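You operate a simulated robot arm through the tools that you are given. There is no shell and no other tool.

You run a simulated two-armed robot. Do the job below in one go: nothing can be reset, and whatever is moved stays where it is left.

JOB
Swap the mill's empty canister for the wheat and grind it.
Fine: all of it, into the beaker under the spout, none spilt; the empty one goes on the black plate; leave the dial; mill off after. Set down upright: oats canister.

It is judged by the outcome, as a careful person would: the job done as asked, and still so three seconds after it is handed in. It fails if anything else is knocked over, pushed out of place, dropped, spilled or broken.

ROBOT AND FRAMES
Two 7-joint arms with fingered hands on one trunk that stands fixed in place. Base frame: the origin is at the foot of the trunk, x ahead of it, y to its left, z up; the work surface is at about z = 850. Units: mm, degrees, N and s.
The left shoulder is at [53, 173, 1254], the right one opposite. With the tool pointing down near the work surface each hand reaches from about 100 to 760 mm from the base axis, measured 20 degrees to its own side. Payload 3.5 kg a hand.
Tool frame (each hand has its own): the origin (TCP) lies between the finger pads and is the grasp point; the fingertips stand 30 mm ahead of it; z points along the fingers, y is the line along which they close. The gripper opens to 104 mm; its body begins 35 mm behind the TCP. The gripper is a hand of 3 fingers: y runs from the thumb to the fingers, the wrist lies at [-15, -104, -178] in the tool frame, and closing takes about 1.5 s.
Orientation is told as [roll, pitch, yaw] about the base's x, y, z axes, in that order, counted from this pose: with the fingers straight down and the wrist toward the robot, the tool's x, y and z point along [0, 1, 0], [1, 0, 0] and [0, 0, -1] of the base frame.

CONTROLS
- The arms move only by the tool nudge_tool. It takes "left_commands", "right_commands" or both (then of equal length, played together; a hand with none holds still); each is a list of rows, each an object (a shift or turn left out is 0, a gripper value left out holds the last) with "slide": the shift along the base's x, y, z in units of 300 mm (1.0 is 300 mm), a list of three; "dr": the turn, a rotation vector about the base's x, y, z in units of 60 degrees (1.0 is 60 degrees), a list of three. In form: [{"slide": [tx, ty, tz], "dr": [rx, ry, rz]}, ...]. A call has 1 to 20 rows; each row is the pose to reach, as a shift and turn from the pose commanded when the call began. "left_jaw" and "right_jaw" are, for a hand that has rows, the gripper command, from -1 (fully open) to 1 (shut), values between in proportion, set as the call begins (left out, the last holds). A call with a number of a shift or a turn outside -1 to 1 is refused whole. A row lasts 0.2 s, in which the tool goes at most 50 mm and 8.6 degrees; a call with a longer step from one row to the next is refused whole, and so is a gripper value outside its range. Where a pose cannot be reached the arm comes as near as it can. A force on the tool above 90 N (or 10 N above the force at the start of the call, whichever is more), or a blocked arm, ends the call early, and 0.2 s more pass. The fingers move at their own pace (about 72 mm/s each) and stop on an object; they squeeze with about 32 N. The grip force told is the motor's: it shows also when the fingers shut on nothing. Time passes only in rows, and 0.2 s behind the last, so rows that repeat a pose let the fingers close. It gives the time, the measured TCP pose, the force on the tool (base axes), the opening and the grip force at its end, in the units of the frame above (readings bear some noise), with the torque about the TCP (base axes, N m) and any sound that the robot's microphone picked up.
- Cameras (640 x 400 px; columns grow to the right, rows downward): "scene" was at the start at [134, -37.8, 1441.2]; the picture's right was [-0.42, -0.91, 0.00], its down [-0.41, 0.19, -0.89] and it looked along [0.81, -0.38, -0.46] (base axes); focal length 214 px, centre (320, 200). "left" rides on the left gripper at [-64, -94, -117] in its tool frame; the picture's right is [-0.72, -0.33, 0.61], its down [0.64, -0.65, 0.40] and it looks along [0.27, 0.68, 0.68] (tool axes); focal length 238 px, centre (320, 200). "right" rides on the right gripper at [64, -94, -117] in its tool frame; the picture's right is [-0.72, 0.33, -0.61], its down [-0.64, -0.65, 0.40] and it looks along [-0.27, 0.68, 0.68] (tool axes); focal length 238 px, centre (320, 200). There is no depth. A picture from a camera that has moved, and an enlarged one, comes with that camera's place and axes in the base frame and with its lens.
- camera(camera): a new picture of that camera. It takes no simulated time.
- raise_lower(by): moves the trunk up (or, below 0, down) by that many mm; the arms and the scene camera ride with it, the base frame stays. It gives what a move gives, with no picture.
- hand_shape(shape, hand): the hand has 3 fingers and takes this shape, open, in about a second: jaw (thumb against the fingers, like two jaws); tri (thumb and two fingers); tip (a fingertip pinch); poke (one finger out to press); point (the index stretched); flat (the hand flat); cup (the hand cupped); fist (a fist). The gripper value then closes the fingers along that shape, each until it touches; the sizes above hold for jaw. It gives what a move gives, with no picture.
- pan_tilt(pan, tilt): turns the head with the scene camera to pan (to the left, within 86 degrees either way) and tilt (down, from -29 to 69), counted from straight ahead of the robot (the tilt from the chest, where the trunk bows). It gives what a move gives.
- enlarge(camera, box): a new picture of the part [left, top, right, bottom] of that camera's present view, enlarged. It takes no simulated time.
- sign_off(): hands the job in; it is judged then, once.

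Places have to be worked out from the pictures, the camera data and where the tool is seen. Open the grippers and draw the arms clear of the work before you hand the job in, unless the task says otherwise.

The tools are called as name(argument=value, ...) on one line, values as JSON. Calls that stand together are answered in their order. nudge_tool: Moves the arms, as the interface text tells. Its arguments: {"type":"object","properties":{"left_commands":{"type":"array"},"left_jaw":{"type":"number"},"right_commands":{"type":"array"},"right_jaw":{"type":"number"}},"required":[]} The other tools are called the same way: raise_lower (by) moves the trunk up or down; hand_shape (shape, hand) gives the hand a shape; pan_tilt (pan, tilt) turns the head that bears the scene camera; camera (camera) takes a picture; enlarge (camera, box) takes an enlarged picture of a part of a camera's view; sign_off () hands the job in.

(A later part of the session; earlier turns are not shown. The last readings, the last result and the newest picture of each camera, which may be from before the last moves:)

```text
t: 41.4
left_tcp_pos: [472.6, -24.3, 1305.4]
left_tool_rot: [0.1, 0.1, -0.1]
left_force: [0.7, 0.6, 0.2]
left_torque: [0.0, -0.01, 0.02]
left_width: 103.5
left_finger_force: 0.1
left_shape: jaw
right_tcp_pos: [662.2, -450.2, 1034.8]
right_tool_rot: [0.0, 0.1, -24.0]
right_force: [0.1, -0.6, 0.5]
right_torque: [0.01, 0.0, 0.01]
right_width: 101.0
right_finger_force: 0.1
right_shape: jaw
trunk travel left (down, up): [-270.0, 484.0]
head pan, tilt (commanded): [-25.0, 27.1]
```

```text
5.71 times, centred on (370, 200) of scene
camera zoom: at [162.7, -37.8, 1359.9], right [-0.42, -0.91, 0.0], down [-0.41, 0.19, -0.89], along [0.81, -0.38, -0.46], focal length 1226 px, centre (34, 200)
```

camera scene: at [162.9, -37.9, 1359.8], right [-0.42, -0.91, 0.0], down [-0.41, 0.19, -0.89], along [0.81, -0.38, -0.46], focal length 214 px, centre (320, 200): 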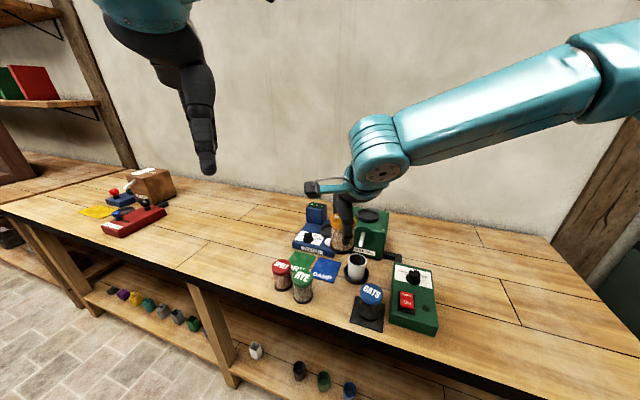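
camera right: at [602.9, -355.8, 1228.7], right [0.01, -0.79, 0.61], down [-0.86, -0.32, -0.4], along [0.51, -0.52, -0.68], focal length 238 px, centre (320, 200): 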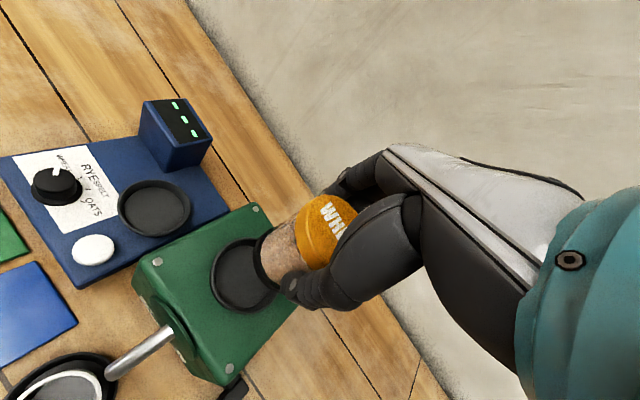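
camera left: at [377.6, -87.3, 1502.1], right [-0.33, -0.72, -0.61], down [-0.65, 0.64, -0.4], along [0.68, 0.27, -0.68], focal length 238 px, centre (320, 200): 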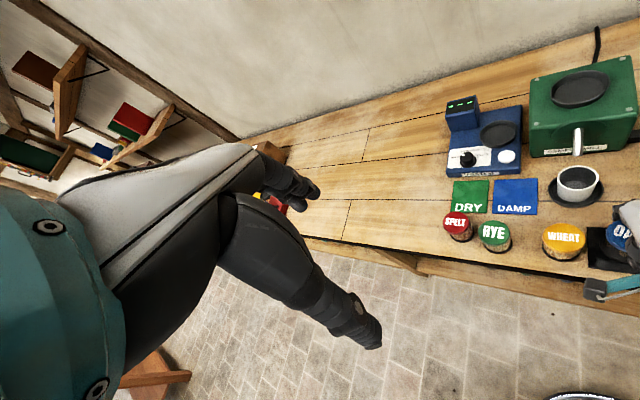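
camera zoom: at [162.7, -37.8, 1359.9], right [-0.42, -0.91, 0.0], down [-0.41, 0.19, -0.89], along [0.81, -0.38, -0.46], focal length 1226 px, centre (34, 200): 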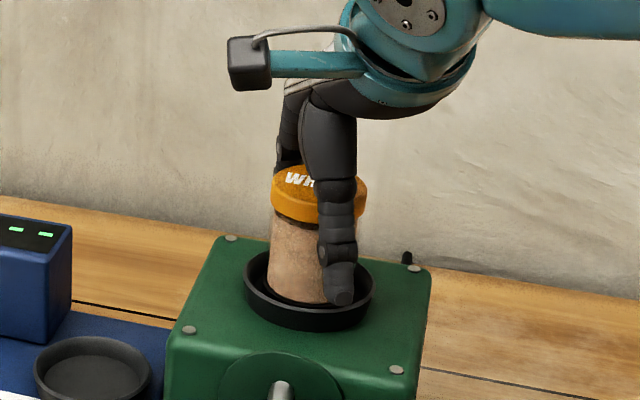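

Released and upright. I rise straight up clear of the lid and look at the seated canister.

nudge_tool(right_commands=[{"slide": [0, 0, 0.04]}, {"slide": [0, 0, 0.1]}, {"slide": [0, 0, 0.18]}, {"slide": [0, 0, 0.28]}, {"slide": [0, 0, 0.35]}, {"slide": [0, 0, 0.35]}])

enlarge(camera="right", box=[170, 180, 330, 340])

enlarge(camera="scene", box=[345, 165, 395, 235])

enlarge(camera="left", box=[540, 0, 640, 120])

camera(camera="scene")

```text
t: 42.8
left_tcp_pos: [471.2, -23.0, 1305.9]
left_tool_rot: [-0.1, 0.1, 0.0]
left_force: [-0.2, -0.8, -0.3]
left_torque: [0.01, -0.04, -0.07]
left_width: 103.7
left_finger_force: 0.0
left_shape: jaw
right_tcp_pos: [662.6, -450.8, 1140.0]
right_tool_rot: [-0.1, -0.1, -24.0]
right_force: [0.5, 0.3, 0.1]
right_torque: [-0.03, 0.01, 0.02]
right_width: 100.9
right_finger_force: 0.1
right_shape: jaw
trunk travel left (down, up): [-270.0, 484.0]
head pan, tilt (commanded): [-25.0, 27.1]
```

```text
2.50 times, centred on (250, 260) of right
camera zoom: at [602.9, -353.5, 1257.6], right [0.01, -0.79, 0.61], down [-0.86, -0.32, -0.4], along [0.51, -0.52, -0.68], focal length 596 px, centre (495, 50)
```

zoom: 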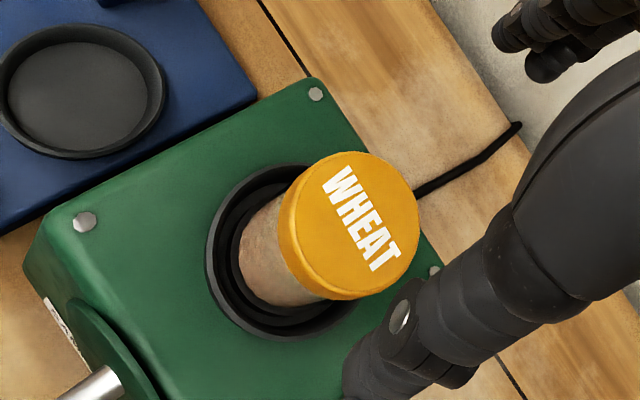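

```text
5.71 times, centred on (370, 200) of scene
camera zoom: at [162.8, -37.9, 1359.8], right [-0.42, -0.91, 0.0], down [-0.41, 0.19, -0.89], along [0.81, -0.38, -0.46], focal length 1226 px, centre (34, 200)
```

zoom: 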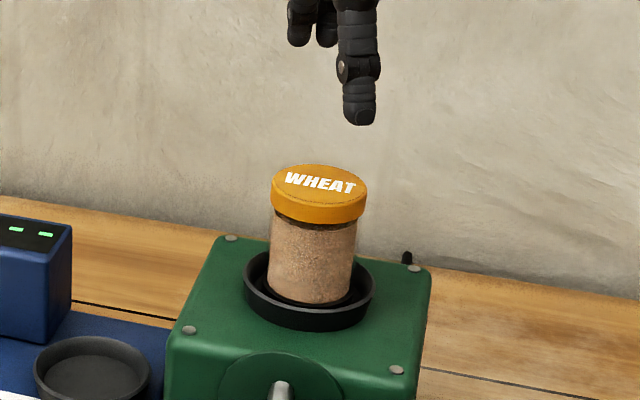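

```text
3.33 times, centred on (590, 60) of left
camera zoom: at [377.6, -87.3, 1422.0], right [-0.33, -0.72, -0.61], down [-0.65, 0.64, -0.4], along [0.68, 0.27, -0.68], focal length 794 px, centre (-580, 667)
```

zoom: 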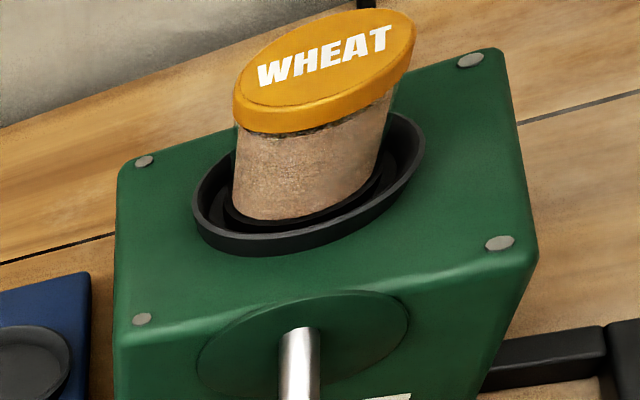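

```text
taken
camera scene: at [162.8, -37.9, 1359.8], right [-0.42, -0.91, 0.0], down [-0.41, 0.19, -0.89], along [0.81, -0.38, -0.46], focal length 214 px, centre (320, 200)
```

scene: 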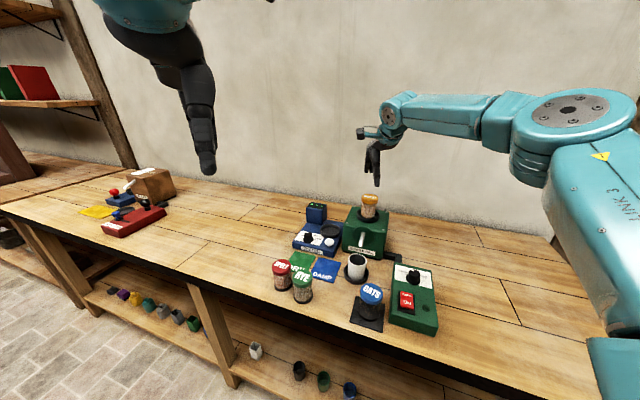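

Wheat is seated upright in the ring. The switch's ON end is at about [389, -375, 900] and OFF at [407, -394, 897]. I move the hand above the box and change it to the poke shape.

nudge_tool(right_commands=[{"slide": [-0.1, 0.028, 0]}, {"slide": [-0.22, 0.061, 0]}, {"slide": [-0.35, 0.097, 0]}, {"slide": [-0.48, 0.134, 0]}, {"slide": [-0.61, 0.17, 0]}, {"slide": [-0.74, 0.206, 0]}, {"slide": [-0.85, 0.237, 0]}, {"slide": [-0.909, 0.253, 0]}, {"slide": [-0.909, 0.253, -0.06]}, {"slide": [-0.909, 0.253, -0.06]}])

hand_shape(shape="poke", hand="right")

camera(camera="scene")

camera(camera="right")

camera(camera="left")

```text
t: 45.0
left_tcp_pos: [471.4, -22.8, 1306.2]
left_tool_rot: [-0.1, 0.1, 0.0]
left_force: [0.3, 0.0, 0.2]
left_torque: [0.0, 0.02, -0.01]
left_width: 103.7
left_finger_force: 0.0
left_shape: jaw
right_tcp_pos: [387.6, -373.9, 1124.1]
right_tool_rot: [-0.1, 0.0, -24.0]
right_force: [-0.6, 0.0, -0.7]
right_torque: [0.03, 0.0, 0.0]
right_width: 100.8
right_finger_force: 0.0
right_shape: jaw
trunk travel left (down, up): [-270.0, 484.0]
head pan, tilt (commanded): [-25.0, 27.1]
```

```text
t: 45.9
left_tcp_pos: [472.6, -23.5, 1306.3]
left_tool_rot: [-0.1, 0.0, -0.1]
left_force: [0.0, 0.5, 0.5]
left_torque: [0.01, 0.01, 0.01]
left_width: 103.6
left_finger_force: 0.0
left_shape: jaw
right_tcp_pos: [388.0, -373.2, 1122.5]
right_tool_rot: [0.0, 0.0, -24.1]
right_force: [0.0, 0.0, 0.3]
right_torque: [-0.01, 0.04, -0.03]
right_width: 0.3
right_finger_force: 0.0
right_shape: poke
trunk travel left (down, up): [-270.0, 484.0]
head pan, tilt (commanded): [-25.0, 27.1]
```

```text
taken
camera scene: at [162.7, -37.8, 1359.9], right [-0.42, -0.91, 0.0], down [-0.41, 0.19, -0.89], along [0.81, -0.38, -0.46], focal length 214 px, centre (320, 200)
```

scene: 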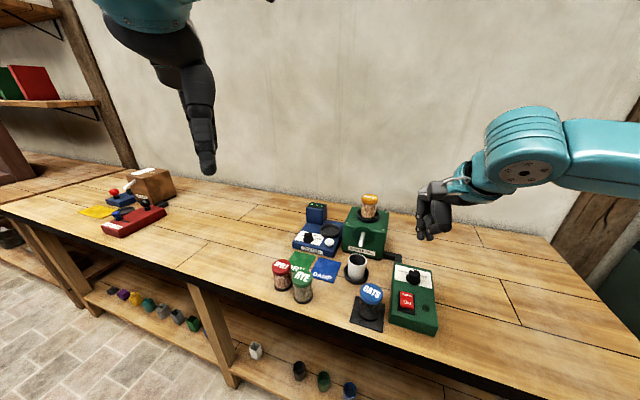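

```text
taken
camera right: at [328.0, -276.9, 1240.0], right [0.01, -0.79, 0.61], down [-0.86, -0.32, -0.4], along [0.51, -0.52, -0.68], focal length 238 px, centre (320, 200)
```

right: 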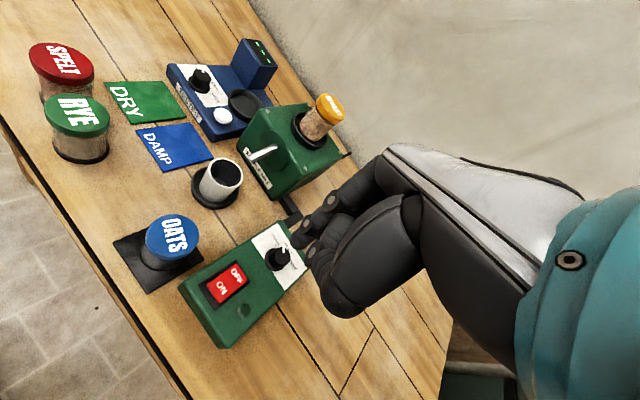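

```text
taken
camera left: at [377.5, -87.2, 1422.1], right [-0.33, -0.72, -0.61], down [-0.65, 0.64, -0.4], along [0.68, 0.27, -0.68], focal length 238 px, centre (320, 200)
```

left: 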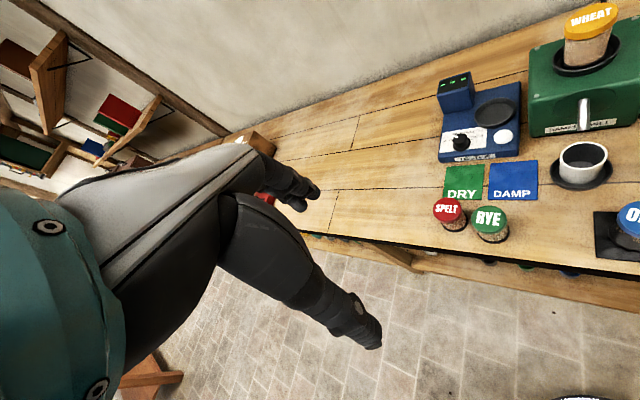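

The hand has taken the poke shape. I zoom in to see where the poking fingertip is relative to the TCP.

enlarge(camera="scene", box=[400, 160, 490, 250])

enlarge(camera="right", box=[270, 160, 410, 330])

```text
4.44 times, centred on (445, 205) of scene
camera zoom: at [162.7, -37.8, 1359.9], right [-0.42, -0.91, 0.0], down [-0.41, 0.19, -0.89], along [0.81, -0.38, -0.46], focal length 953 px, centre (-236, 178)
```

zoom: 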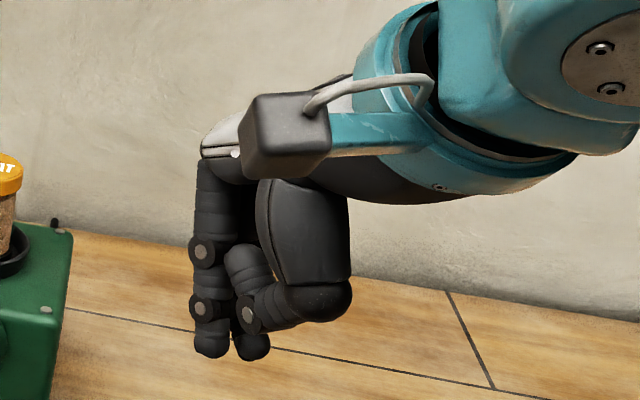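

```text
2.35 times, centred on (340, 245) of right
camera zoom: at [328.0, -276.9, 1240.0], right [0.01, -0.79, 0.61], down [-0.86, -0.32, -0.4], along [0.51, -0.52, -0.68], focal length 561 px, centre (273, 94)
```

zoom: 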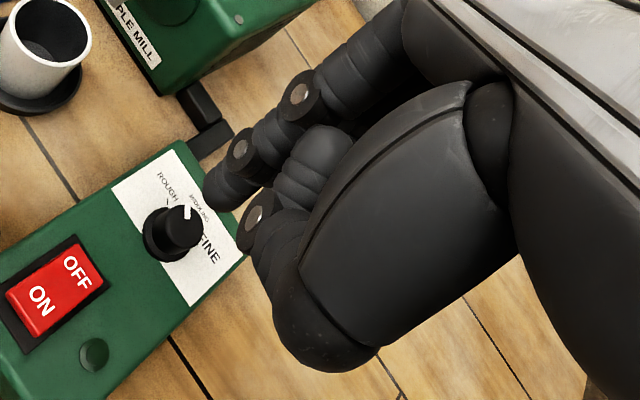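

Two tips show at the same height in "poke"; I try "point" to compare which gives a single clear tip.

hand_shape(shape="point", hand="right")

enlarge(camera="scene", box=[400, 160, 490, 250])

enlarge(camera="right", box=[270, 160, 410, 330])

```text
t: 46.8
left_tcp_pos: [472.5, -22.8, 1305.1]
left_tool_rot: [0.0, -0.1, 0.0]
left_force: [-0.1, 0.0, -0.5]
left_torque: [-0.02, -0.02, 0.0]
left_width: 103.4
left_finger_force: 0.0
left_shape: jaw
right_tcp_pos: [386.9, -374.1, 1122.8]
right_tool_rot: [0.0, 0.0, -24.1]
right_force: [0.4, -0.6, -0.5]
right_torque: [0.0, -0.01, 0.02]
right_width: 0.0
right_finger_force: 0.0
right_shape: point
trunk travel left (down, up): [-270.0, 484.0]
head pan, tilt (commanded): [-25.0, 27.1]
```

```text
4.44 times, centred on (445, 205) of scene
camera zoom: at [162.7, -37.8, 1359.9], right [-0.42, -0.91, 0.0], down [-0.41, 0.19, -0.89], along [0.81, -0.38, -0.46], focal length 953 px, centre (-236, 178)
```

zoom: 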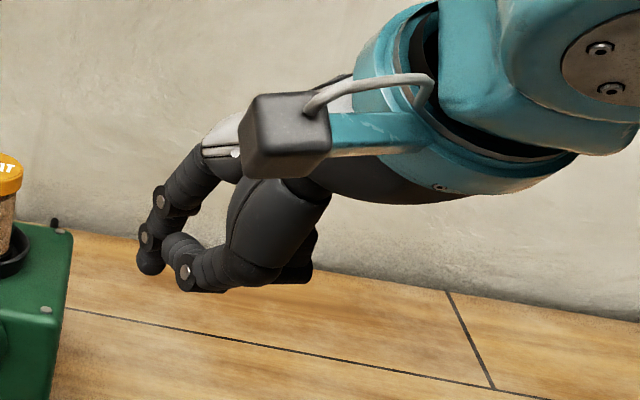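

```text
2.35 times, centred on (340, 245) of right
camera zoom: at [328.0, -276.9, 1240.0], right [0.01, -0.79, 0.61], down [-0.86, -0.32, -0.4], along [0.51, -0.52, -0.68], focal length 561 px, centre (273, 94)
```

zoom: 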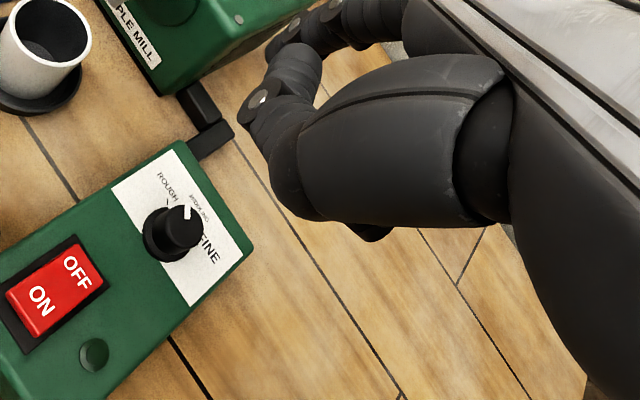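

"Point" sticks the finger out forward; "poke" points two close tips straight down (tips ≈32 mm ahead of the TCP, ±9 mm side by side). I go back to poke and turn to yaw -45° so both tips line up across the rocker.

hand_shape(shape="poke", hand="right")

nudge_tool(right_commands=[{"slide": [0, 0, 0], "dr": [0, 0, -0.1]}, {"slide": [-0.008, 0.008, 0], "dr": [0, 0, -0.2]}, {"slide": [-0.008, 0.008, -0.05], "dr": [0, 0, -0.3]}, {"slide": [-0.008, 0.008, -0.12], "dr": [0, 0, -0.35]}, {"slide": [-0.008, 0.008, -0.22], "dr": [0, 0, -0.35]}, {"slide": [-0.008, 0.008, -0.32], "dr": [0, 0, -0.35]}, {"slide": [-0.008, 0.008, -0.4], "dr": [0, 0, -0.35]}, {"slide": [-0.008, 0.008, -0.4], "dr": [0, 0, -0.35]}])

enlarge(camera="scene", box=[370, 210, 470, 340])

camera(camera="right")

```text
t: 47.7
left_tcp_pos: [472.7, -22.7, 1304.7]
left_tool_rot: [0.1, -0.1, 0.0]
left_force: [-0.3, -1.0, 0.6]
left_torque: [-0.04, 0.0, -0.03]
left_width: 103.6
left_finger_force: 0.0
left_shape: jaw
right_tcp_pos: [387.5, -372.9, 1122.8]
right_tool_rot: [0.1, 0.0, -24.0]
right_force: [-0.4, 0.2, -0.1]
right_torque: [0.03, 0.01, 0.02]
right_width: 0.0
right_finger_force: 0.0
right_shape: poke
trunk travel left (down, up): [-270.0, 484.0]
head pan, tilt (commanded): [-25.0, 27.1]
```

```text
t: 49.5
left_tcp_pos: [472.4, -24.1, 1305.9]
left_tool_rot: [0.0, 0.0, 0.0]
left_force: [-0.1, 1.1, 0.1]
left_torque: [0.02, 0.0, 0.01]
left_width: 103.4
left_finger_force: 0.1
left_shape: jaw
right_tcp_pos: [385.7, -371.4, 1003.2]
right_tool_rot: [0.0, 0.0, -45.0]
right_force: [0.5, -0.8, 0.6]
right_torque: [-0.05, -0.02, 0.01]
right_width: 0.1
right_finger_force: 0.0
right_shape: poke
trunk travel left (down, up): [-270.0, 484.0]
head pan, tilt (commanded): [-25.0, 27.1]
```

```text
3.08 times, centred on (420, 275) of scene
camera zoom: at [162.5, -37.7, 1359.9], right [-0.42, -0.91, 0.0], down [-0.41, 0.19, -0.89], along [0.81, -0.38, -0.46], focal length 660 px, centre (12, -31)
```

zoom: 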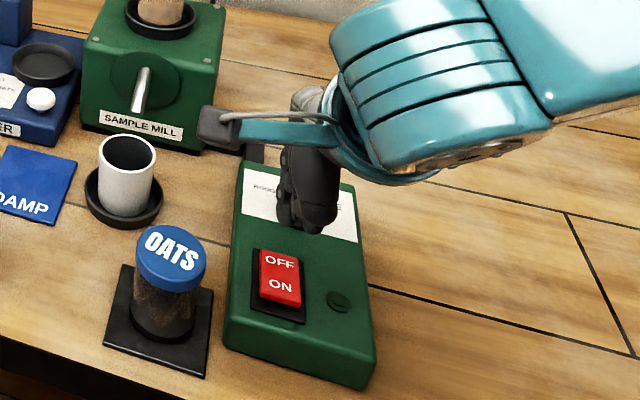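

```text
taken
camera right: at [364.7, -259.9, 1120.3], right [-0.28, -0.74, 0.61], down [-0.91, 0.01, -0.4], along [0.29, -0.67, -0.68], focal length 238 px, centre (320, 200)
```

right: 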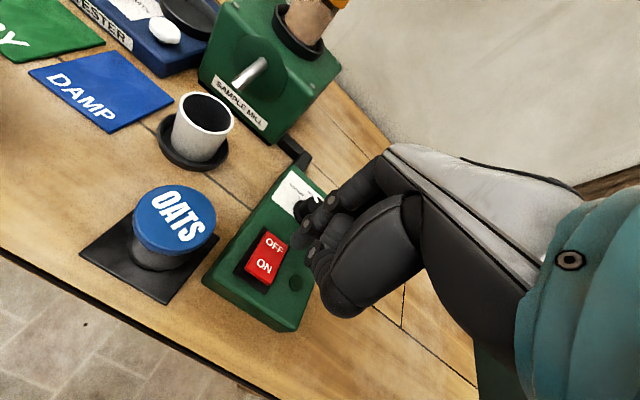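

The ON end re-measures at about [389, -376, 900], nearly under the tips. I lower to TCP z≈955 (tips ≈ 923) and check the alignment.

nudge_tool(right_commands=[{"slide": [0, -0.004, -0.06]}, {"slide": [0, -0.004, -0.12]}, {"slide": [0, -0.004, -0.16]}, {"slide": [0, -0.004, -0.16]}])

enlarge(camera="scene", box=[380, 250, 460, 340])

enlarge(camera="right", box=[220, 160, 380, 330])

```text
t: 50.5
left_tcp_pos: [472.1, -24.3, 1307.0]
left_tool_rot: [0.0, 0.0, -0.1]
left_force: [0.1, 0.3, 0.1]
left_torque: [0.03, 0.0, 0.05]
left_width: 103.6
left_finger_force: 0.1
left_shape: jaw
right_tcp_pos: [385.8, -371.1, 954.8]
right_tool_rot: [0.0, 0.0, -45.0]
right_force: [-0.3, -0.1, -0.3]
right_torque: [0.04, 0.01, 0.02]
right_width: 0.1
right_finger_force: 0.0
right_shape: poke
trunk travel left (down, up): [-270.0, 484.0]
head pan, tilt (commanded): [-25.0, 27.1]
```

```text
4.44 times, centred on (420, 295) of scene
camera zoom: at [162.6, -37.7, 1359.9], right [-0.42, -0.91, 0.0], down [-0.41, 0.19, -0.89], along [0.81, -0.38, -0.46], focal length 953 px, centre (-124, -222)
```

zoom: 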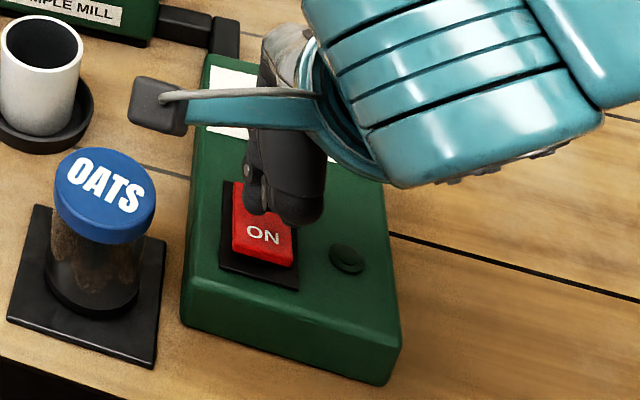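

```text
2.35 times, centred on (300, 245) of right
camera zoom: at [364.2, -260.5, 1072.0], right [-0.28, -0.74, 0.61], down [-0.91, 0.01, -0.4], along [0.29, -0.67, -0.68], focal length 561 px, centre (367, 94)
```

zoom: 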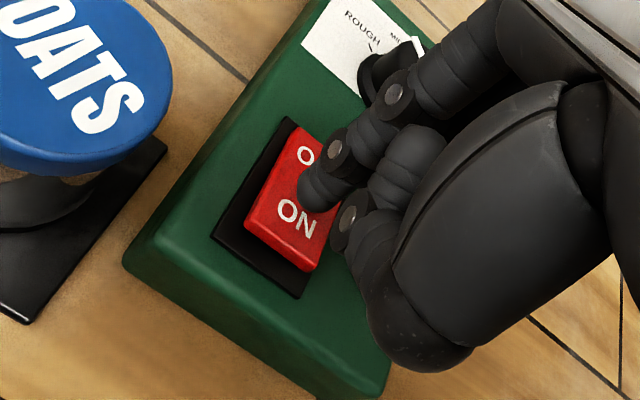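

Tips are over the ON end, slightly near its edge. I shift 5 mm toward the rocker centre and lower to just above contact.

nudge_tool(right_commands=[{"slide": [0.01, -0.013, -0.02]}, {"slide": [0.01, -0.013, -0.045]}, {"slide": [0.01, -0.013, -0.06]}, {"slide": [0.01, -0.013, -0.06]}])

enlarge(camera="scene", box=[390, 270, 440, 330])

enlarge(camera="right", box=[220, 160, 380, 330])

```text
t: 51.5
left_tcp_pos: [472.1, -23.9, 1306.5]
left_tool_rot: [0.0, 0.0, 0.0]
left_force: [0.3, 0.0, -0.1]
left_torque: [-0.02, -0.03, -0.01]
left_width: 103.4
left_finger_force: 0.1
left_shape: jaw
right_tcp_pos: [389.1, -377.9, 936.0]
right_tool_rot: [0.0, 0.0, -45.0]
right_force: [0.6, 0.0, -1.0]
right_torque: [0.01, 0.03, 0.0]
right_width: 0.3
right_finger_force: 0.0
right_shape: poke
trunk travel left (down, up): [-270.0, 484.0]
head pan, tilt (commanded): [-25.0, 27.1]
```

```text
6.67 times, centred on (415, 300) of scene
camera zoom: at [162.6, -37.7, 1359.9], right [-0.42, -0.91, 0.0], down [-0.41, 0.19, -0.89], along [0.81, -0.38, -0.46], focal length 1430 px, centre (-313, -467)
```

zoom: 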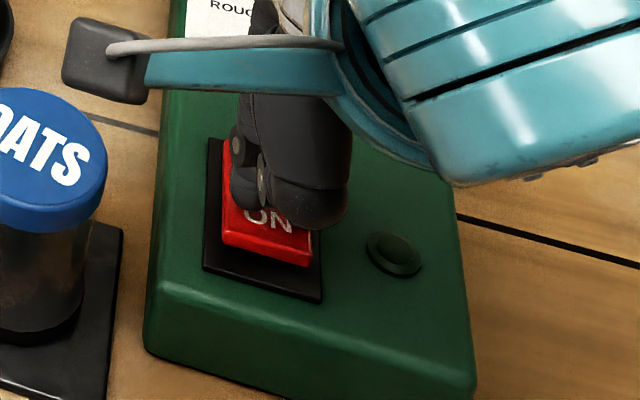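

```text
2.35 times, centred on (300, 245) of right
camera zoom: at [367.7, -264.9, 1054.1], right [-0.28, -0.74, 0.61], down [-0.91, 0.01, -0.4], along [0.29, -0.67, -0.68], focal length 561 px, centre (367, 94)
```

zoom: 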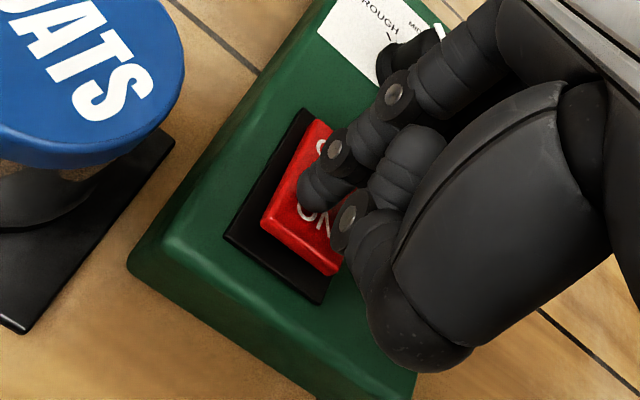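

The tips are over the "ON" lettering. I press down in 2 mm steps, watching force and sound.

nudge_tool(right_commands=[{"slide": [0, 0, -0.007]}, {"slide": [0, 0, -0.013]}, {"slide": [0, 0, -0.02]}, {"slide": [0, 0, -0.02]}])

enlarge(camera="scene", box=[390, 270, 440, 330])

```text
t: 52.5
left_tcp_pos: [470.7, -22.2, 1307.0]
left_tool_rot: [0.1, -0.2, 0.0]
left_force: [0.6, -0.4, 0.0]
left_torque: [0.03, 0.02, 0.01]
left_width: 103.4
left_finger_force: 0.0
left_shape: jaw
right_tcp_pos: [389.4, -378.2, 930.7]
right_tool_rot: [0.2, -0.4, -44.9]
right_force: [-1.5, -2.0, 16.7]
right_torque: [-0.09, 0.0, 0.02]
right_width: 0.1
right_finger_force: 0.1
right_shape: poke
trunk travel left (down, up): [-270.0, 484.0]
head pan, tilt (commanded): [-25.0, 27.1]
```

```text
6.67 times, centred on (415, 300) of scene
camera zoom: at [161.4, -37.0, 1360.3], right [-0.42, -0.91, 0.0], down [-0.41, 0.19, -0.89], along [0.81, -0.38, -0.45], focal length 1430 px, centre (-313, -467)
```

zoom: 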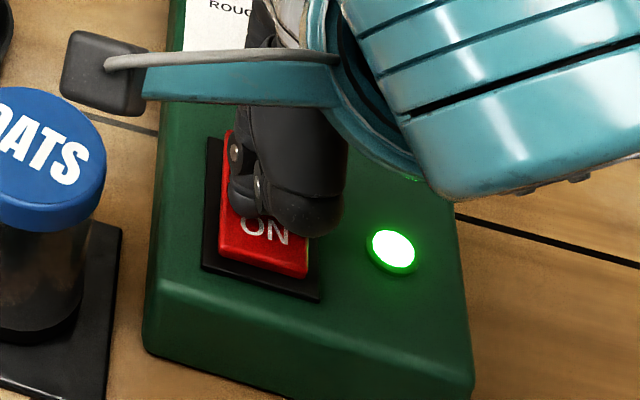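

The lamp is lit: the mill is on. I check the spout and beaker at once while lifting the finger off.

nudge_tool(right_commands=[{"slide": [0, 0, 0.03]}])

enlarge(camera="scene", box=[335, 190, 405, 290])

enlarge(camera="right", box=[120, 0, 320, 190])

enlarge(camera="left", box=[520, 0, 640, 220])

```text
t: 52.9
left_tcp_pos: [472.5, -24.2, 1305.6]
left_tool_rot: [0.0, 0.0, 0.0]
left_force: [-0.2, 0.1, -0.3]
left_torque: [0.03, 0.0, 0.02]
left_width: 103.5
left_finger_force: 0.0
left_shape: jaw
right_tcp_pos: [388.0, -377.6, 938.0]
right_tool_rot: [-0.1, 0.1, -45.1]
right_force: [-0.3, -0.2, 0.5]
right_torque: [0.0, 0.04, 0.04]
right_width: 0.0
right_finger_force: 0.1
right_shape: poke
trunk travel left (down, up): [-270.0, 484.0]
head pan, tilt (commanded): [-25.0, 27.1]
```

```text
4.00 times, centred on (370, 240) of scene
camera zoom: at [162.6, -37.8, 1359.7], right [-0.42, -0.91, 0.0], down [-0.41, 0.19, -0.89], along [0.81, -0.38, -0.46], focal length 858 px, centre (120, 40)
```

zoom: 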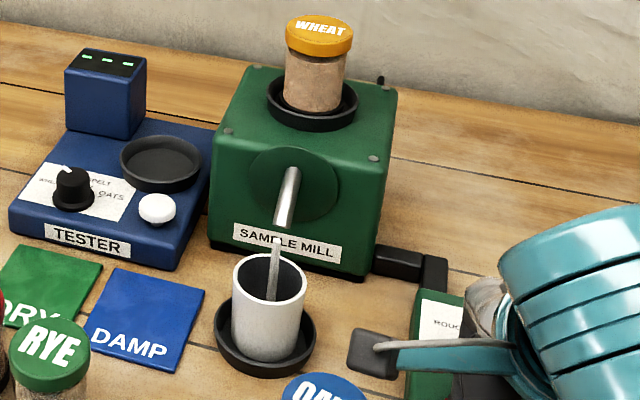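

```text
2.11 times, centred on (220, 95) of right
camera zoom: at [367.5, -265.4, 1055.3], right [-0.28, -0.74, 0.61], down [-0.92, 0.01, -0.4], along [0.29, -0.67, -0.68], focal length 502 px, centre (530, 421)
```

zoom: 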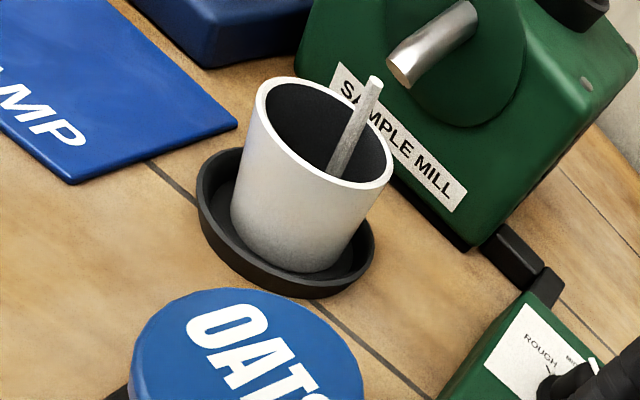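

```text
1.82 times, centred on (580, 110) of left
camera zoom: at [377.3, -87.2, 1421.9], right [-0.33, -0.72, -0.61], down [-0.65, 0.64, -0.4], along [0.68, 0.27, -0.68], focal length 433 px, centre (-153, 364)
```

zoom: 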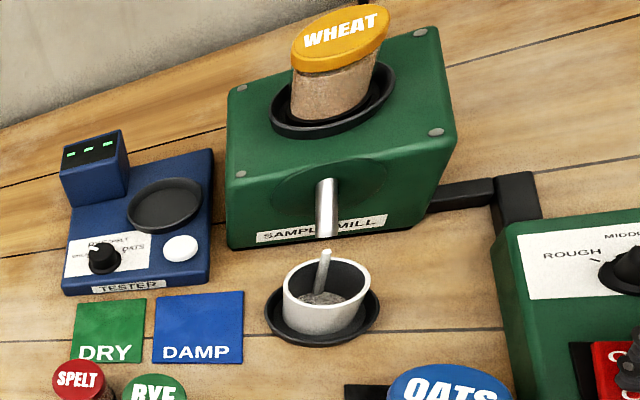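

The stream falls straight into the beaker, none beside it. I lift the hand a little and wait while it grinds.

nudge_tool(right_commands=[{"slide": [0, 0, 0.05]}, {"slide": [0, 0, 0.1]}, {"slide": [0, 0, 0.1]}, {"slide": [0, 0, 0.1]}, {"slide": [0, 0, 0.1]}, {"slide": [0, 0, 0.1]}, {"slide": [0, 0, 0.1]}, {"slide": [0, 0, 0.1]}, {"slide": [0, 0, 0.1]}, {"slide": [0, 0, 0.1]}])

enlarge(camera="scene", box=[335, 190, 405, 290])

enlarge(camera="left", box=[520, 0, 640, 220])

enlarge(camera="scene", box=[380, 250, 460, 340])

```text
t: 55.1
left_tcp_pos: [471.2, -24.5, 1305.3]
left_tool_rot: [0.0, 0.1, 0.0]
left_force: [0.2, 0.9, 0.1]
left_torque: [-0.02, -0.01, 0.02]
left_width: 103.5
left_finger_force: 0.0
left_shape: jaw
right_tcp_pos: [390.0, -377.4, 968.9]
right_tool_rot: [0.0, 0.1, -45.0]
right_force: [0.3, -0.4, 0.4]
right_torque: [0.01, 0.01, -0.03]
right_width: 0.2
right_finger_force: 0.0
right_shape: poke
trunk travel left (down, up): [-270.0, 484.0]
head pan, tilt (commanded): [-25.0, 27.1]
```

```text
4.00 times, centred on (370, 240) of scene
camera zoom: at [162.7, -37.8, 1359.9], right [-0.42, -0.91, 0.0], down [-0.41, 0.19, -0.89], along [0.81, -0.38, -0.46], focal length 858 px, centre (120, 40)
```

zoom: 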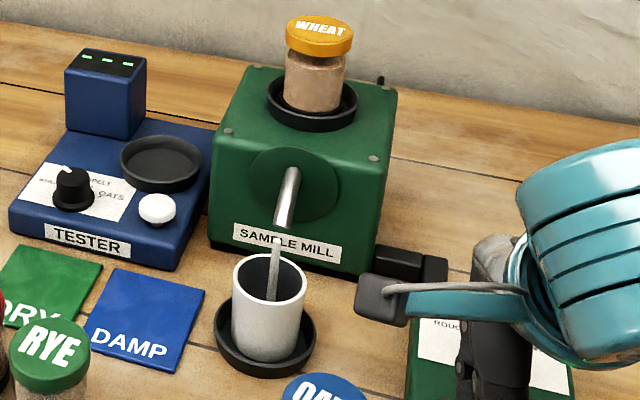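

```text
1.82 times, centred on (580, 110) of left
camera zoom: at [377.5, -87.2, 1422.1], right [-0.33, -0.72, -0.61], down [-0.65, 0.64, -0.4], along [0.68, 0.27, -0.68], focal length 433 px, centre (-153, 364)
```

zoom: 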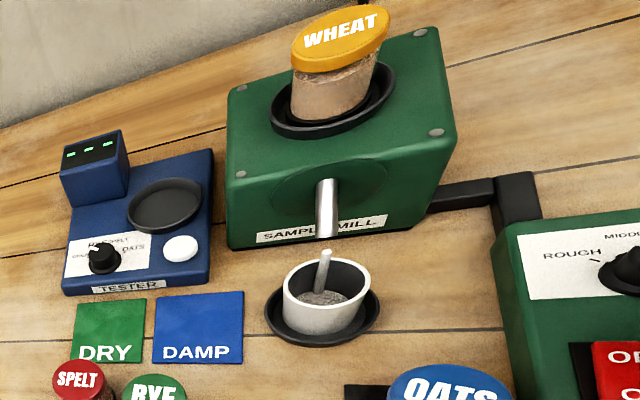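

```text
4.44 times, centred on (420, 295) of scene
camera zoom: at [162.7, -37.8, 1359.9], right [-0.42, -0.91, 0.0], down [-0.41, 0.19, -0.89], along [0.81, -0.38, -0.46], focal length 953 px, centre (-124, -222)
```

zoom: 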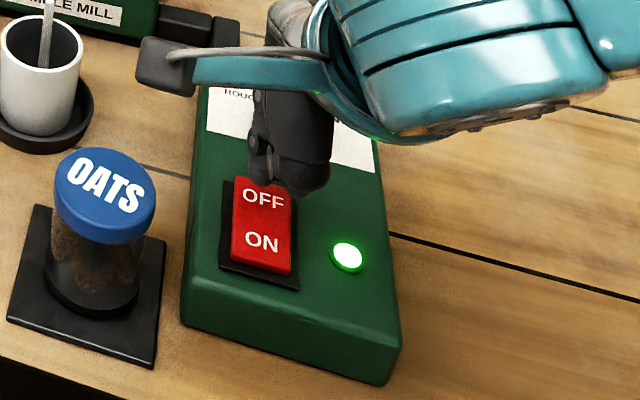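

Grinding goes on, the wheat level is dropping. While waiting I place the tips above the OFF end and hold for 4 s.

nudge_tool(right_commands=[{"slide": [0.04, -0.035, 0]}, {"slide": [0.075, -0.068, 0]}, {"slide": [0.075, -0.068, 0]}, {"slide": [0.075, -0.068, 0]}, {"slide": [0.075, -0.068, 0]}, {"slide": [0.075, -0.068, 0]}, {"slide": [0.075, -0.068, 0]}, {"slide": [0.075, -0.068, 0]}, {"slide": [0.075, -0.068, 0]}, {"slide": [0.075, -0.068, 0]}, {"slide": [0.075, -0.068, 0]}, {"slide": [0.075, -0.068, 0]}, {"slide": [0.075, -0.068, 0]}, {"slide": [0.075, -0.068, 0]}, {"slide": [0.075, -0.068, 0]}, {"slide": [0.075, -0.068, 0]}, {"slide": [0.075, -0.068, 0]}, {"slide": [0.075, -0.068, 0]}, {"slide": [0.075, -0.068, 0]}, {"slide": [0.075, -0.068, 0]}])

enlarge(camera="scene", box=[335, 190, 405, 290])

enlarge(camera="left", box=[560, 0, 640, 220])

enlarge(camera="right", box=[220, 140, 380, 310])

```text
t: 59.3
left_tcp_pos: [472.0, -23.6, 1306.2]
left_tool_rot: [0.1, -0.1, 0.0]
left_force: [-0.4, -0.2, -1.3]
left_torque: [-0.01, -0.02, -0.01]
left_width: 103.6
left_finger_force: 0.2
left_shape: jaw
right_tcp_pos: [411.7, -398.3, 967.9]
right_tool_rot: [0.0, 0.1, -45.0]
right_force: [-0.4, 0.1, -0.8]
right_torque: [-0.01, 0.01, -0.01]
right_width: 0.0
right_finger_force: 0.0
right_shape: poke
trunk travel left (down, up): [-270.0, 484.0]
head pan, tilt (commanded): [-25.0, 27.1]
```

```text
4.00 times, centred on (370, 240) of scene
camera zoom: at [162.7, -37.8, 1359.9], right [-0.42, -0.91, 0.0], down [-0.41, 0.19, -0.89], along [0.81, -0.38, -0.46], focal length 858 px, centre (120, 40)
```

zoom: 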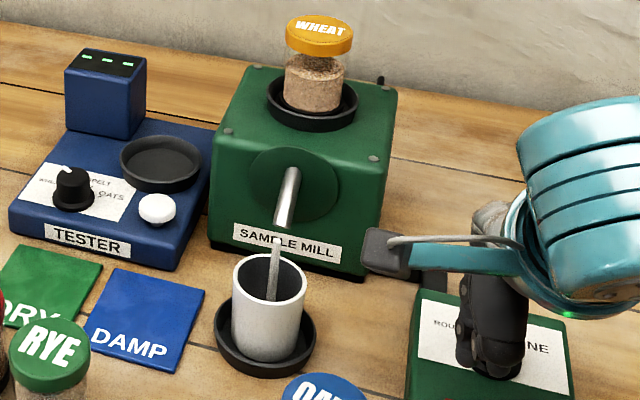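

```text
1.82 times, centred on (600, 110) of left
camera zoom: at [377.5, -87.2, 1422.1], right [-0.33, -0.72, -0.61], down [-0.65, 0.64, -0.4], along [0.68, 0.27, -0.68], focal length 433 px, centre (-189, 364)
```

zoom: 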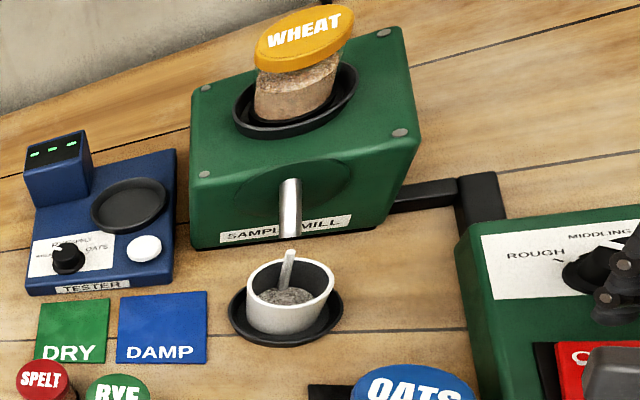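

```text
2.35 times, centred on (300, 225) of right
camera zoom: at [390.8, -287.0, 1086.1], right [-0.28, -0.74, 0.61], down [-0.91, 0.01, -0.4], along [0.29, -0.67, -0.68], focal length 561 px, centre (367, 141)
```

zoom: 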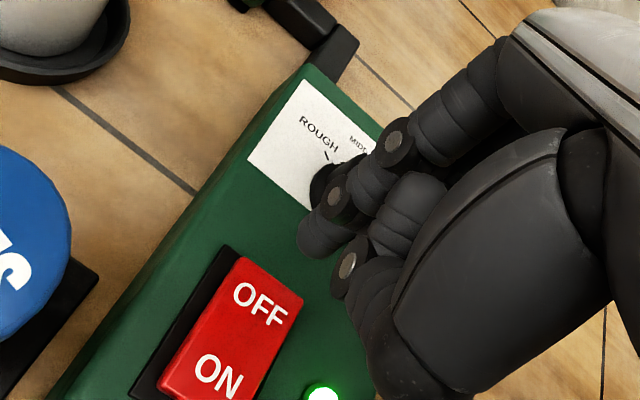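

About a third is ground and all of it goes into the beaker. I hold another 4 s.

nudge_tool(right_commands=[{"slide": [0, 0, 0]}, {"slide": [0, 0, 0]}, {"slide": [0, 0, 0]}, {"slide": [0, 0, 0]}, {"slide": [0, 0, 0]}, {"slide": [0, 0, 0]}, {"slide": [0, 0, 0]}, {"slide": [0, 0, 0]}, {"slide": [0, 0, 0]}, {"slide": [0, 0, 0]}, {"slide": [0, 0, 0]}, {"slide": [0, 0, 0]}, {"slide": [0, 0, 0]}, {"slide": [0, 0, 0]}, {"slide": [0, 0, 0]}, {"slide": [0, 0, 0]}, {"slide": [0, 0, 0]}, {"slide": [0, 0, 0]}, {"slide": [0, 0, 0]}, {"slide": [0, 0, 0]}])

enlarge(camera="scene", box=[335, 190, 405, 290])

enlarge(camera="left", box=[560, 0, 640, 220])

```text
t: 63.5
left_tcp_pos: [472.6, -24.4, 1306.3]
left_tool_rot: [0.1, 0.0, 0.0]
left_force: [0.5, 0.0, 0.4]
left_torque: [0.01, 0.03, -0.01]
left_width: 103.4
left_finger_force: 0.0
left_shape: jaw
right_tcp_pos: [411.7, -400.6, 968.2]
right_tool_rot: [0.0, 0.1, -44.9]
right_force: [0.7, -0.5, 0.5]
right_torque: [0.02, 0.04, 0.02]
right_width: 0.0
right_finger_force: 0.1
right_shape: poke
trunk travel left (down, up): [-270.0, 484.0]
head pan, tilt (commanded): [-25.0, 27.1]
```

```text
4.00 times, centred on (370, 240) of scene
camera zoom: at [162.7, -37.8, 1359.9], right [-0.42, -0.91, 0.0], down [-0.41, 0.19, -0.89], along [0.81, -0.38, -0.46], focal length 858 px, centre (120, 40)
```

zoom: 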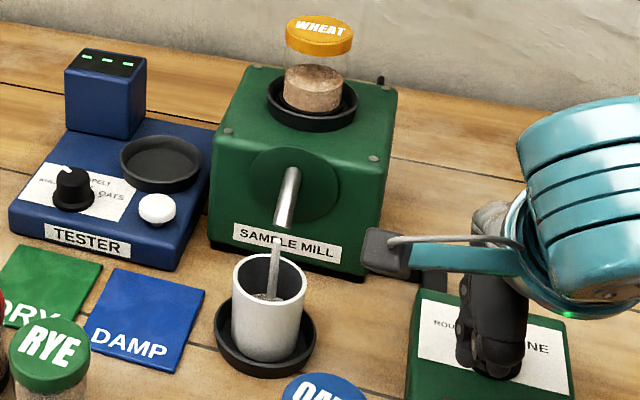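

```text
1.82 times, centred on (600, 110) of left
camera zoom: at [377.5, -87.2, 1422.1], right [-0.33, -0.72, -0.61], down [-0.65, 0.64, -0.4], along [0.68, 0.27, -0.68], focal length 433 px, centre (-189, 364)
```

zoom: 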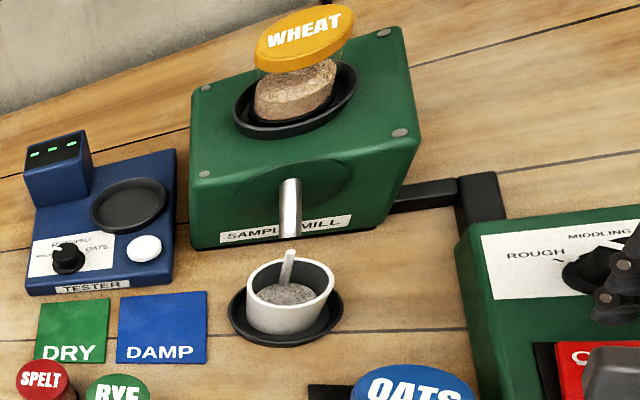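

More than half is through, with the beaker filling cleanly. I keep holding another 4 s.

nudge_tool(right_commands=[{"slide": [0, 0, 0]}, {"slide": [0, 0, 0]}, {"slide": [0, 0, 0]}, {"slide": [0, 0, 0]}, {"slide": [0, 0, 0]}, {"slide": [0, 0, 0]}, {"slide": [0, 0, 0]}, {"slide": [0, 0, 0]}, {"slide": [0, 0, 0]}, {"slide": [0, 0, 0]}, {"slide": [0, 0, 0]}, {"slide": [0, 0, 0]}, {"slide": [0, 0, 0]}, {"slide": [0, 0, 0]}, {"slide": [0, 0, 0]}, {"slide": [0, 0, 0]}, {"slide": [0, 0, 0]}, {"slide": [0, 0, 0]}, {"slide": [0, 0, 0]}, {"slide": [0, 0, 0]}])

enlarge(camera="scene", box=[335, 190, 405, 290])

enlarge(camera="left", box=[560, 0, 640, 220])

```text
t: 67.7
left_tcp_pos: [472.3, -23.9, 1304.2]
left_tool_rot: [-0.1, 0.0, 0.0]
left_force: [-0.1, 0.8, -1.4]
left_torque: [-0.02, -0.03, 0.0]
left_width: 103.6
left_finger_force: 0.0
left_shape: jaw
right_tcp_pos: [411.6, -399.0, 968.5]
right_tool_rot: [-0.1, 0.0, -45.1]
right_force: [-0.2, -0.1, 0.1]
right_torque: [0.01, 0.02, 0.01]
right_width: 0.0
right_finger_force: 0.0
right_shape: poke
trunk travel left (down, up): [-270.0, 484.0]
head pan, tilt (commanded): [-25.0, 27.1]
```

```text
4.00 times, centred on (370, 240) of scene
camera zoom: at [162.7, -37.8, 1359.9], right [-0.42, -0.91, 0.0], down [-0.41, 0.19, -0.89], along [0.81, -0.38, -0.46], focal length 858 px, centre (120, 40)
```

zoom: 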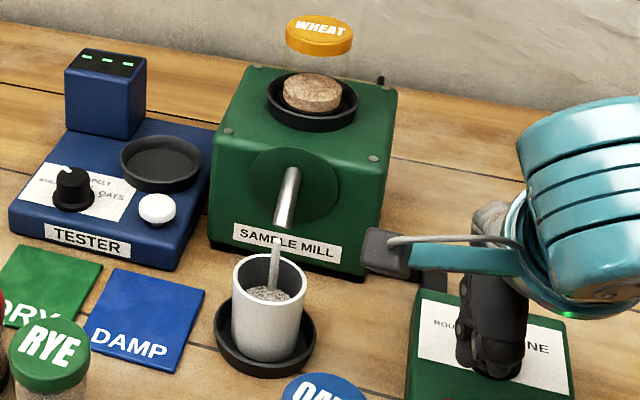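

```text
1.82 times, centred on (600, 110) of left
camera zoom: at [377.5, -87.2, 1422.1], right [-0.33, -0.72, -0.61], down [-0.65, 0.64, -0.4], along [0.68, 0.27, -0.68], focal length 433 px, centre (-189, 364)
```

zoom: 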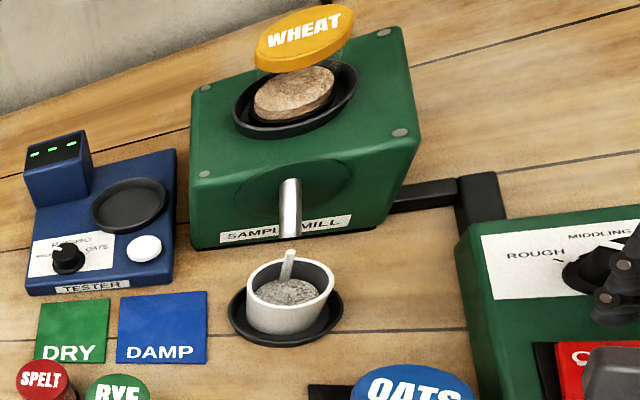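

Only a thin layer remains in the canister. I hold another 3 s and watch.

nudge_tool(right_commands=[{"slide": [0, 0, 0]}, {"slide": [0, 0, 0]}, {"slide": [0, 0, 0]}, {"slide": [0, 0, 0]}, {"slide": [0, 0, 0]}, {"slide": [0, 0, 0]}, {"slide": [0, 0, 0]}, {"slide": [0, 0, 0]}, {"slide": [0, 0, 0]}, {"slide": [0, 0, 0]}, {"slide": [0, 0, 0]}, {"slide": [0, 0, 0]}, {"slide": [0, 0, 0]}, {"slide": [0, 0, 0]}, {"slide": [0, 0, 0]}])

enlarge(camera="scene", box=[335, 190, 405, 290])

enlarge(camera="left", box=[560, 0, 640, 220])

```text
t: 70.9
left_tcp_pos: [471.8, -22.9, 1305.6]
left_tool_rot: [0.0, 0.0, 0.0]
left_force: [-0.5, -0.4, -0.1]
left_torque: [-0.04, 0.0, -0.01]
left_width: 103.5
left_finger_force: 0.0
left_shape: jaw
right_tcp_pos: [412.1, -399.5, 968.3]
right_tool_rot: [0.0, 0.0, -45.0]
right_force: [-0.7, 0.5, -0.4]
right_torque: [0.07, 0.03, 0.01]
right_width: 0.0
right_finger_force: 0.1
right_shape: poke
trunk travel left (down, up): [-270.0, 484.0]
head pan, tilt (commanded): [-25.0, 27.1]
```

```text
4.00 times, centred on (370, 240) of scene
camera zoom: at [162.7, -37.8, 1359.9], right [-0.42, -0.91, 0.0], down [-0.41, 0.19, -0.89], along [0.81, -0.38, -0.46], focal length 858 px, centre (120, 40)
```

zoom: 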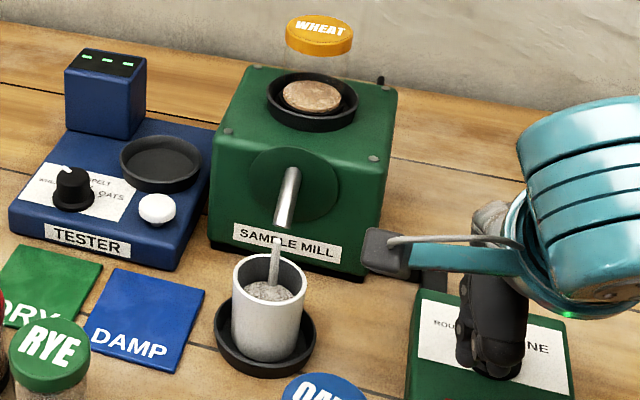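

```text
1.82 times, centred on (600, 110) of left
camera zoom: at [377.5, -87.2, 1422.1], right [-0.33, -0.72, -0.61], down [-0.65, 0.64, -0.4], along [0.68, 0.27, -0.68], focal length 433 px, centre (-189, 364)
```

zoom: 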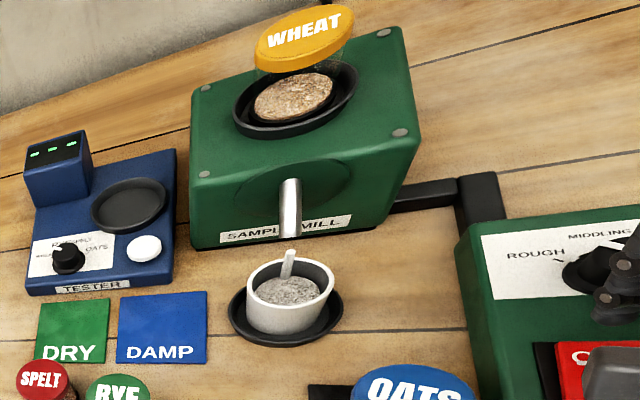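

A last thin layer is left and the stream is still running. I hold 2 s more.

nudge_tool(right_commands=[{"slide": [0, 0, 0]}, {"slide": [0, 0, 0]}, {"slide": [0, 0, 0]}, {"slide": [0, 0, 0]}, {"slide": [0, 0, 0]}, {"slide": [0, 0, 0]}, {"slide": [0, 0, 0]}, {"slide": [0, 0, 0]}, {"slide": [0, 0, 0]}, {"slide": [0, 0, 0]}])

enlarge(camera="scene", box=[335, 190, 405, 290])

enlarge(camera="left", box=[560, 0, 640, 220])

```text
t: 73.1
left_tcp_pos: [472.5, -24.2, 1306.4]
left_tool_rot: [0.0, 0.0, 0.0]
left_force: [-0.2, 0.0, -0.4]
left_torque: [0.02, -0.01, -0.01]
left_width: 103.5
left_finger_force: 0.1
left_shape: jaw
right_tcp_pos: [412.5, -398.6, 968.3]
right_tool_rot: [0.0, -0.1, -45.0]
right_force: [0.0, 0.3, 0.0]
right_torque: [-0.01, -0.02, -0.03]
right_width: 0.0
right_finger_force: 0.1
right_shape: poke
trunk travel left (down, up): [-270.0, 484.0]
head pan, tilt (commanded): [-25.0, 27.1]
```

```text
4.00 times, centred on (370, 240) of scene
camera zoom: at [162.7, -37.8, 1359.9], right [-0.42, -0.91, 0.0], down [-0.41, 0.19, -0.89], along [0.81, -0.38, -0.46], focal length 858 px, centre (120, 40)
```

zoom: 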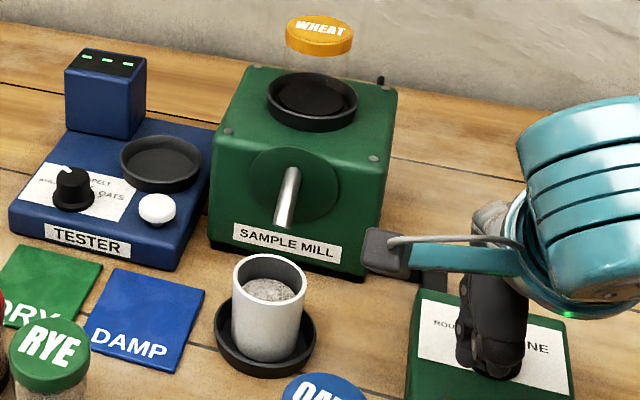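

```text
1.82 times, centred on (600, 110) of left
camera zoom: at [377.5, -87.2, 1422.1], right [-0.33, -0.72, -0.61], down [-0.65, 0.64, -0.4], along [0.68, 0.27, -0.68], focal length 433 px, centre (-189, 364)
```

zoom: 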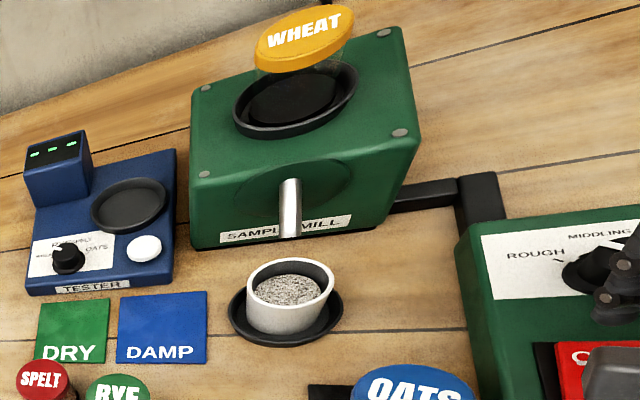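

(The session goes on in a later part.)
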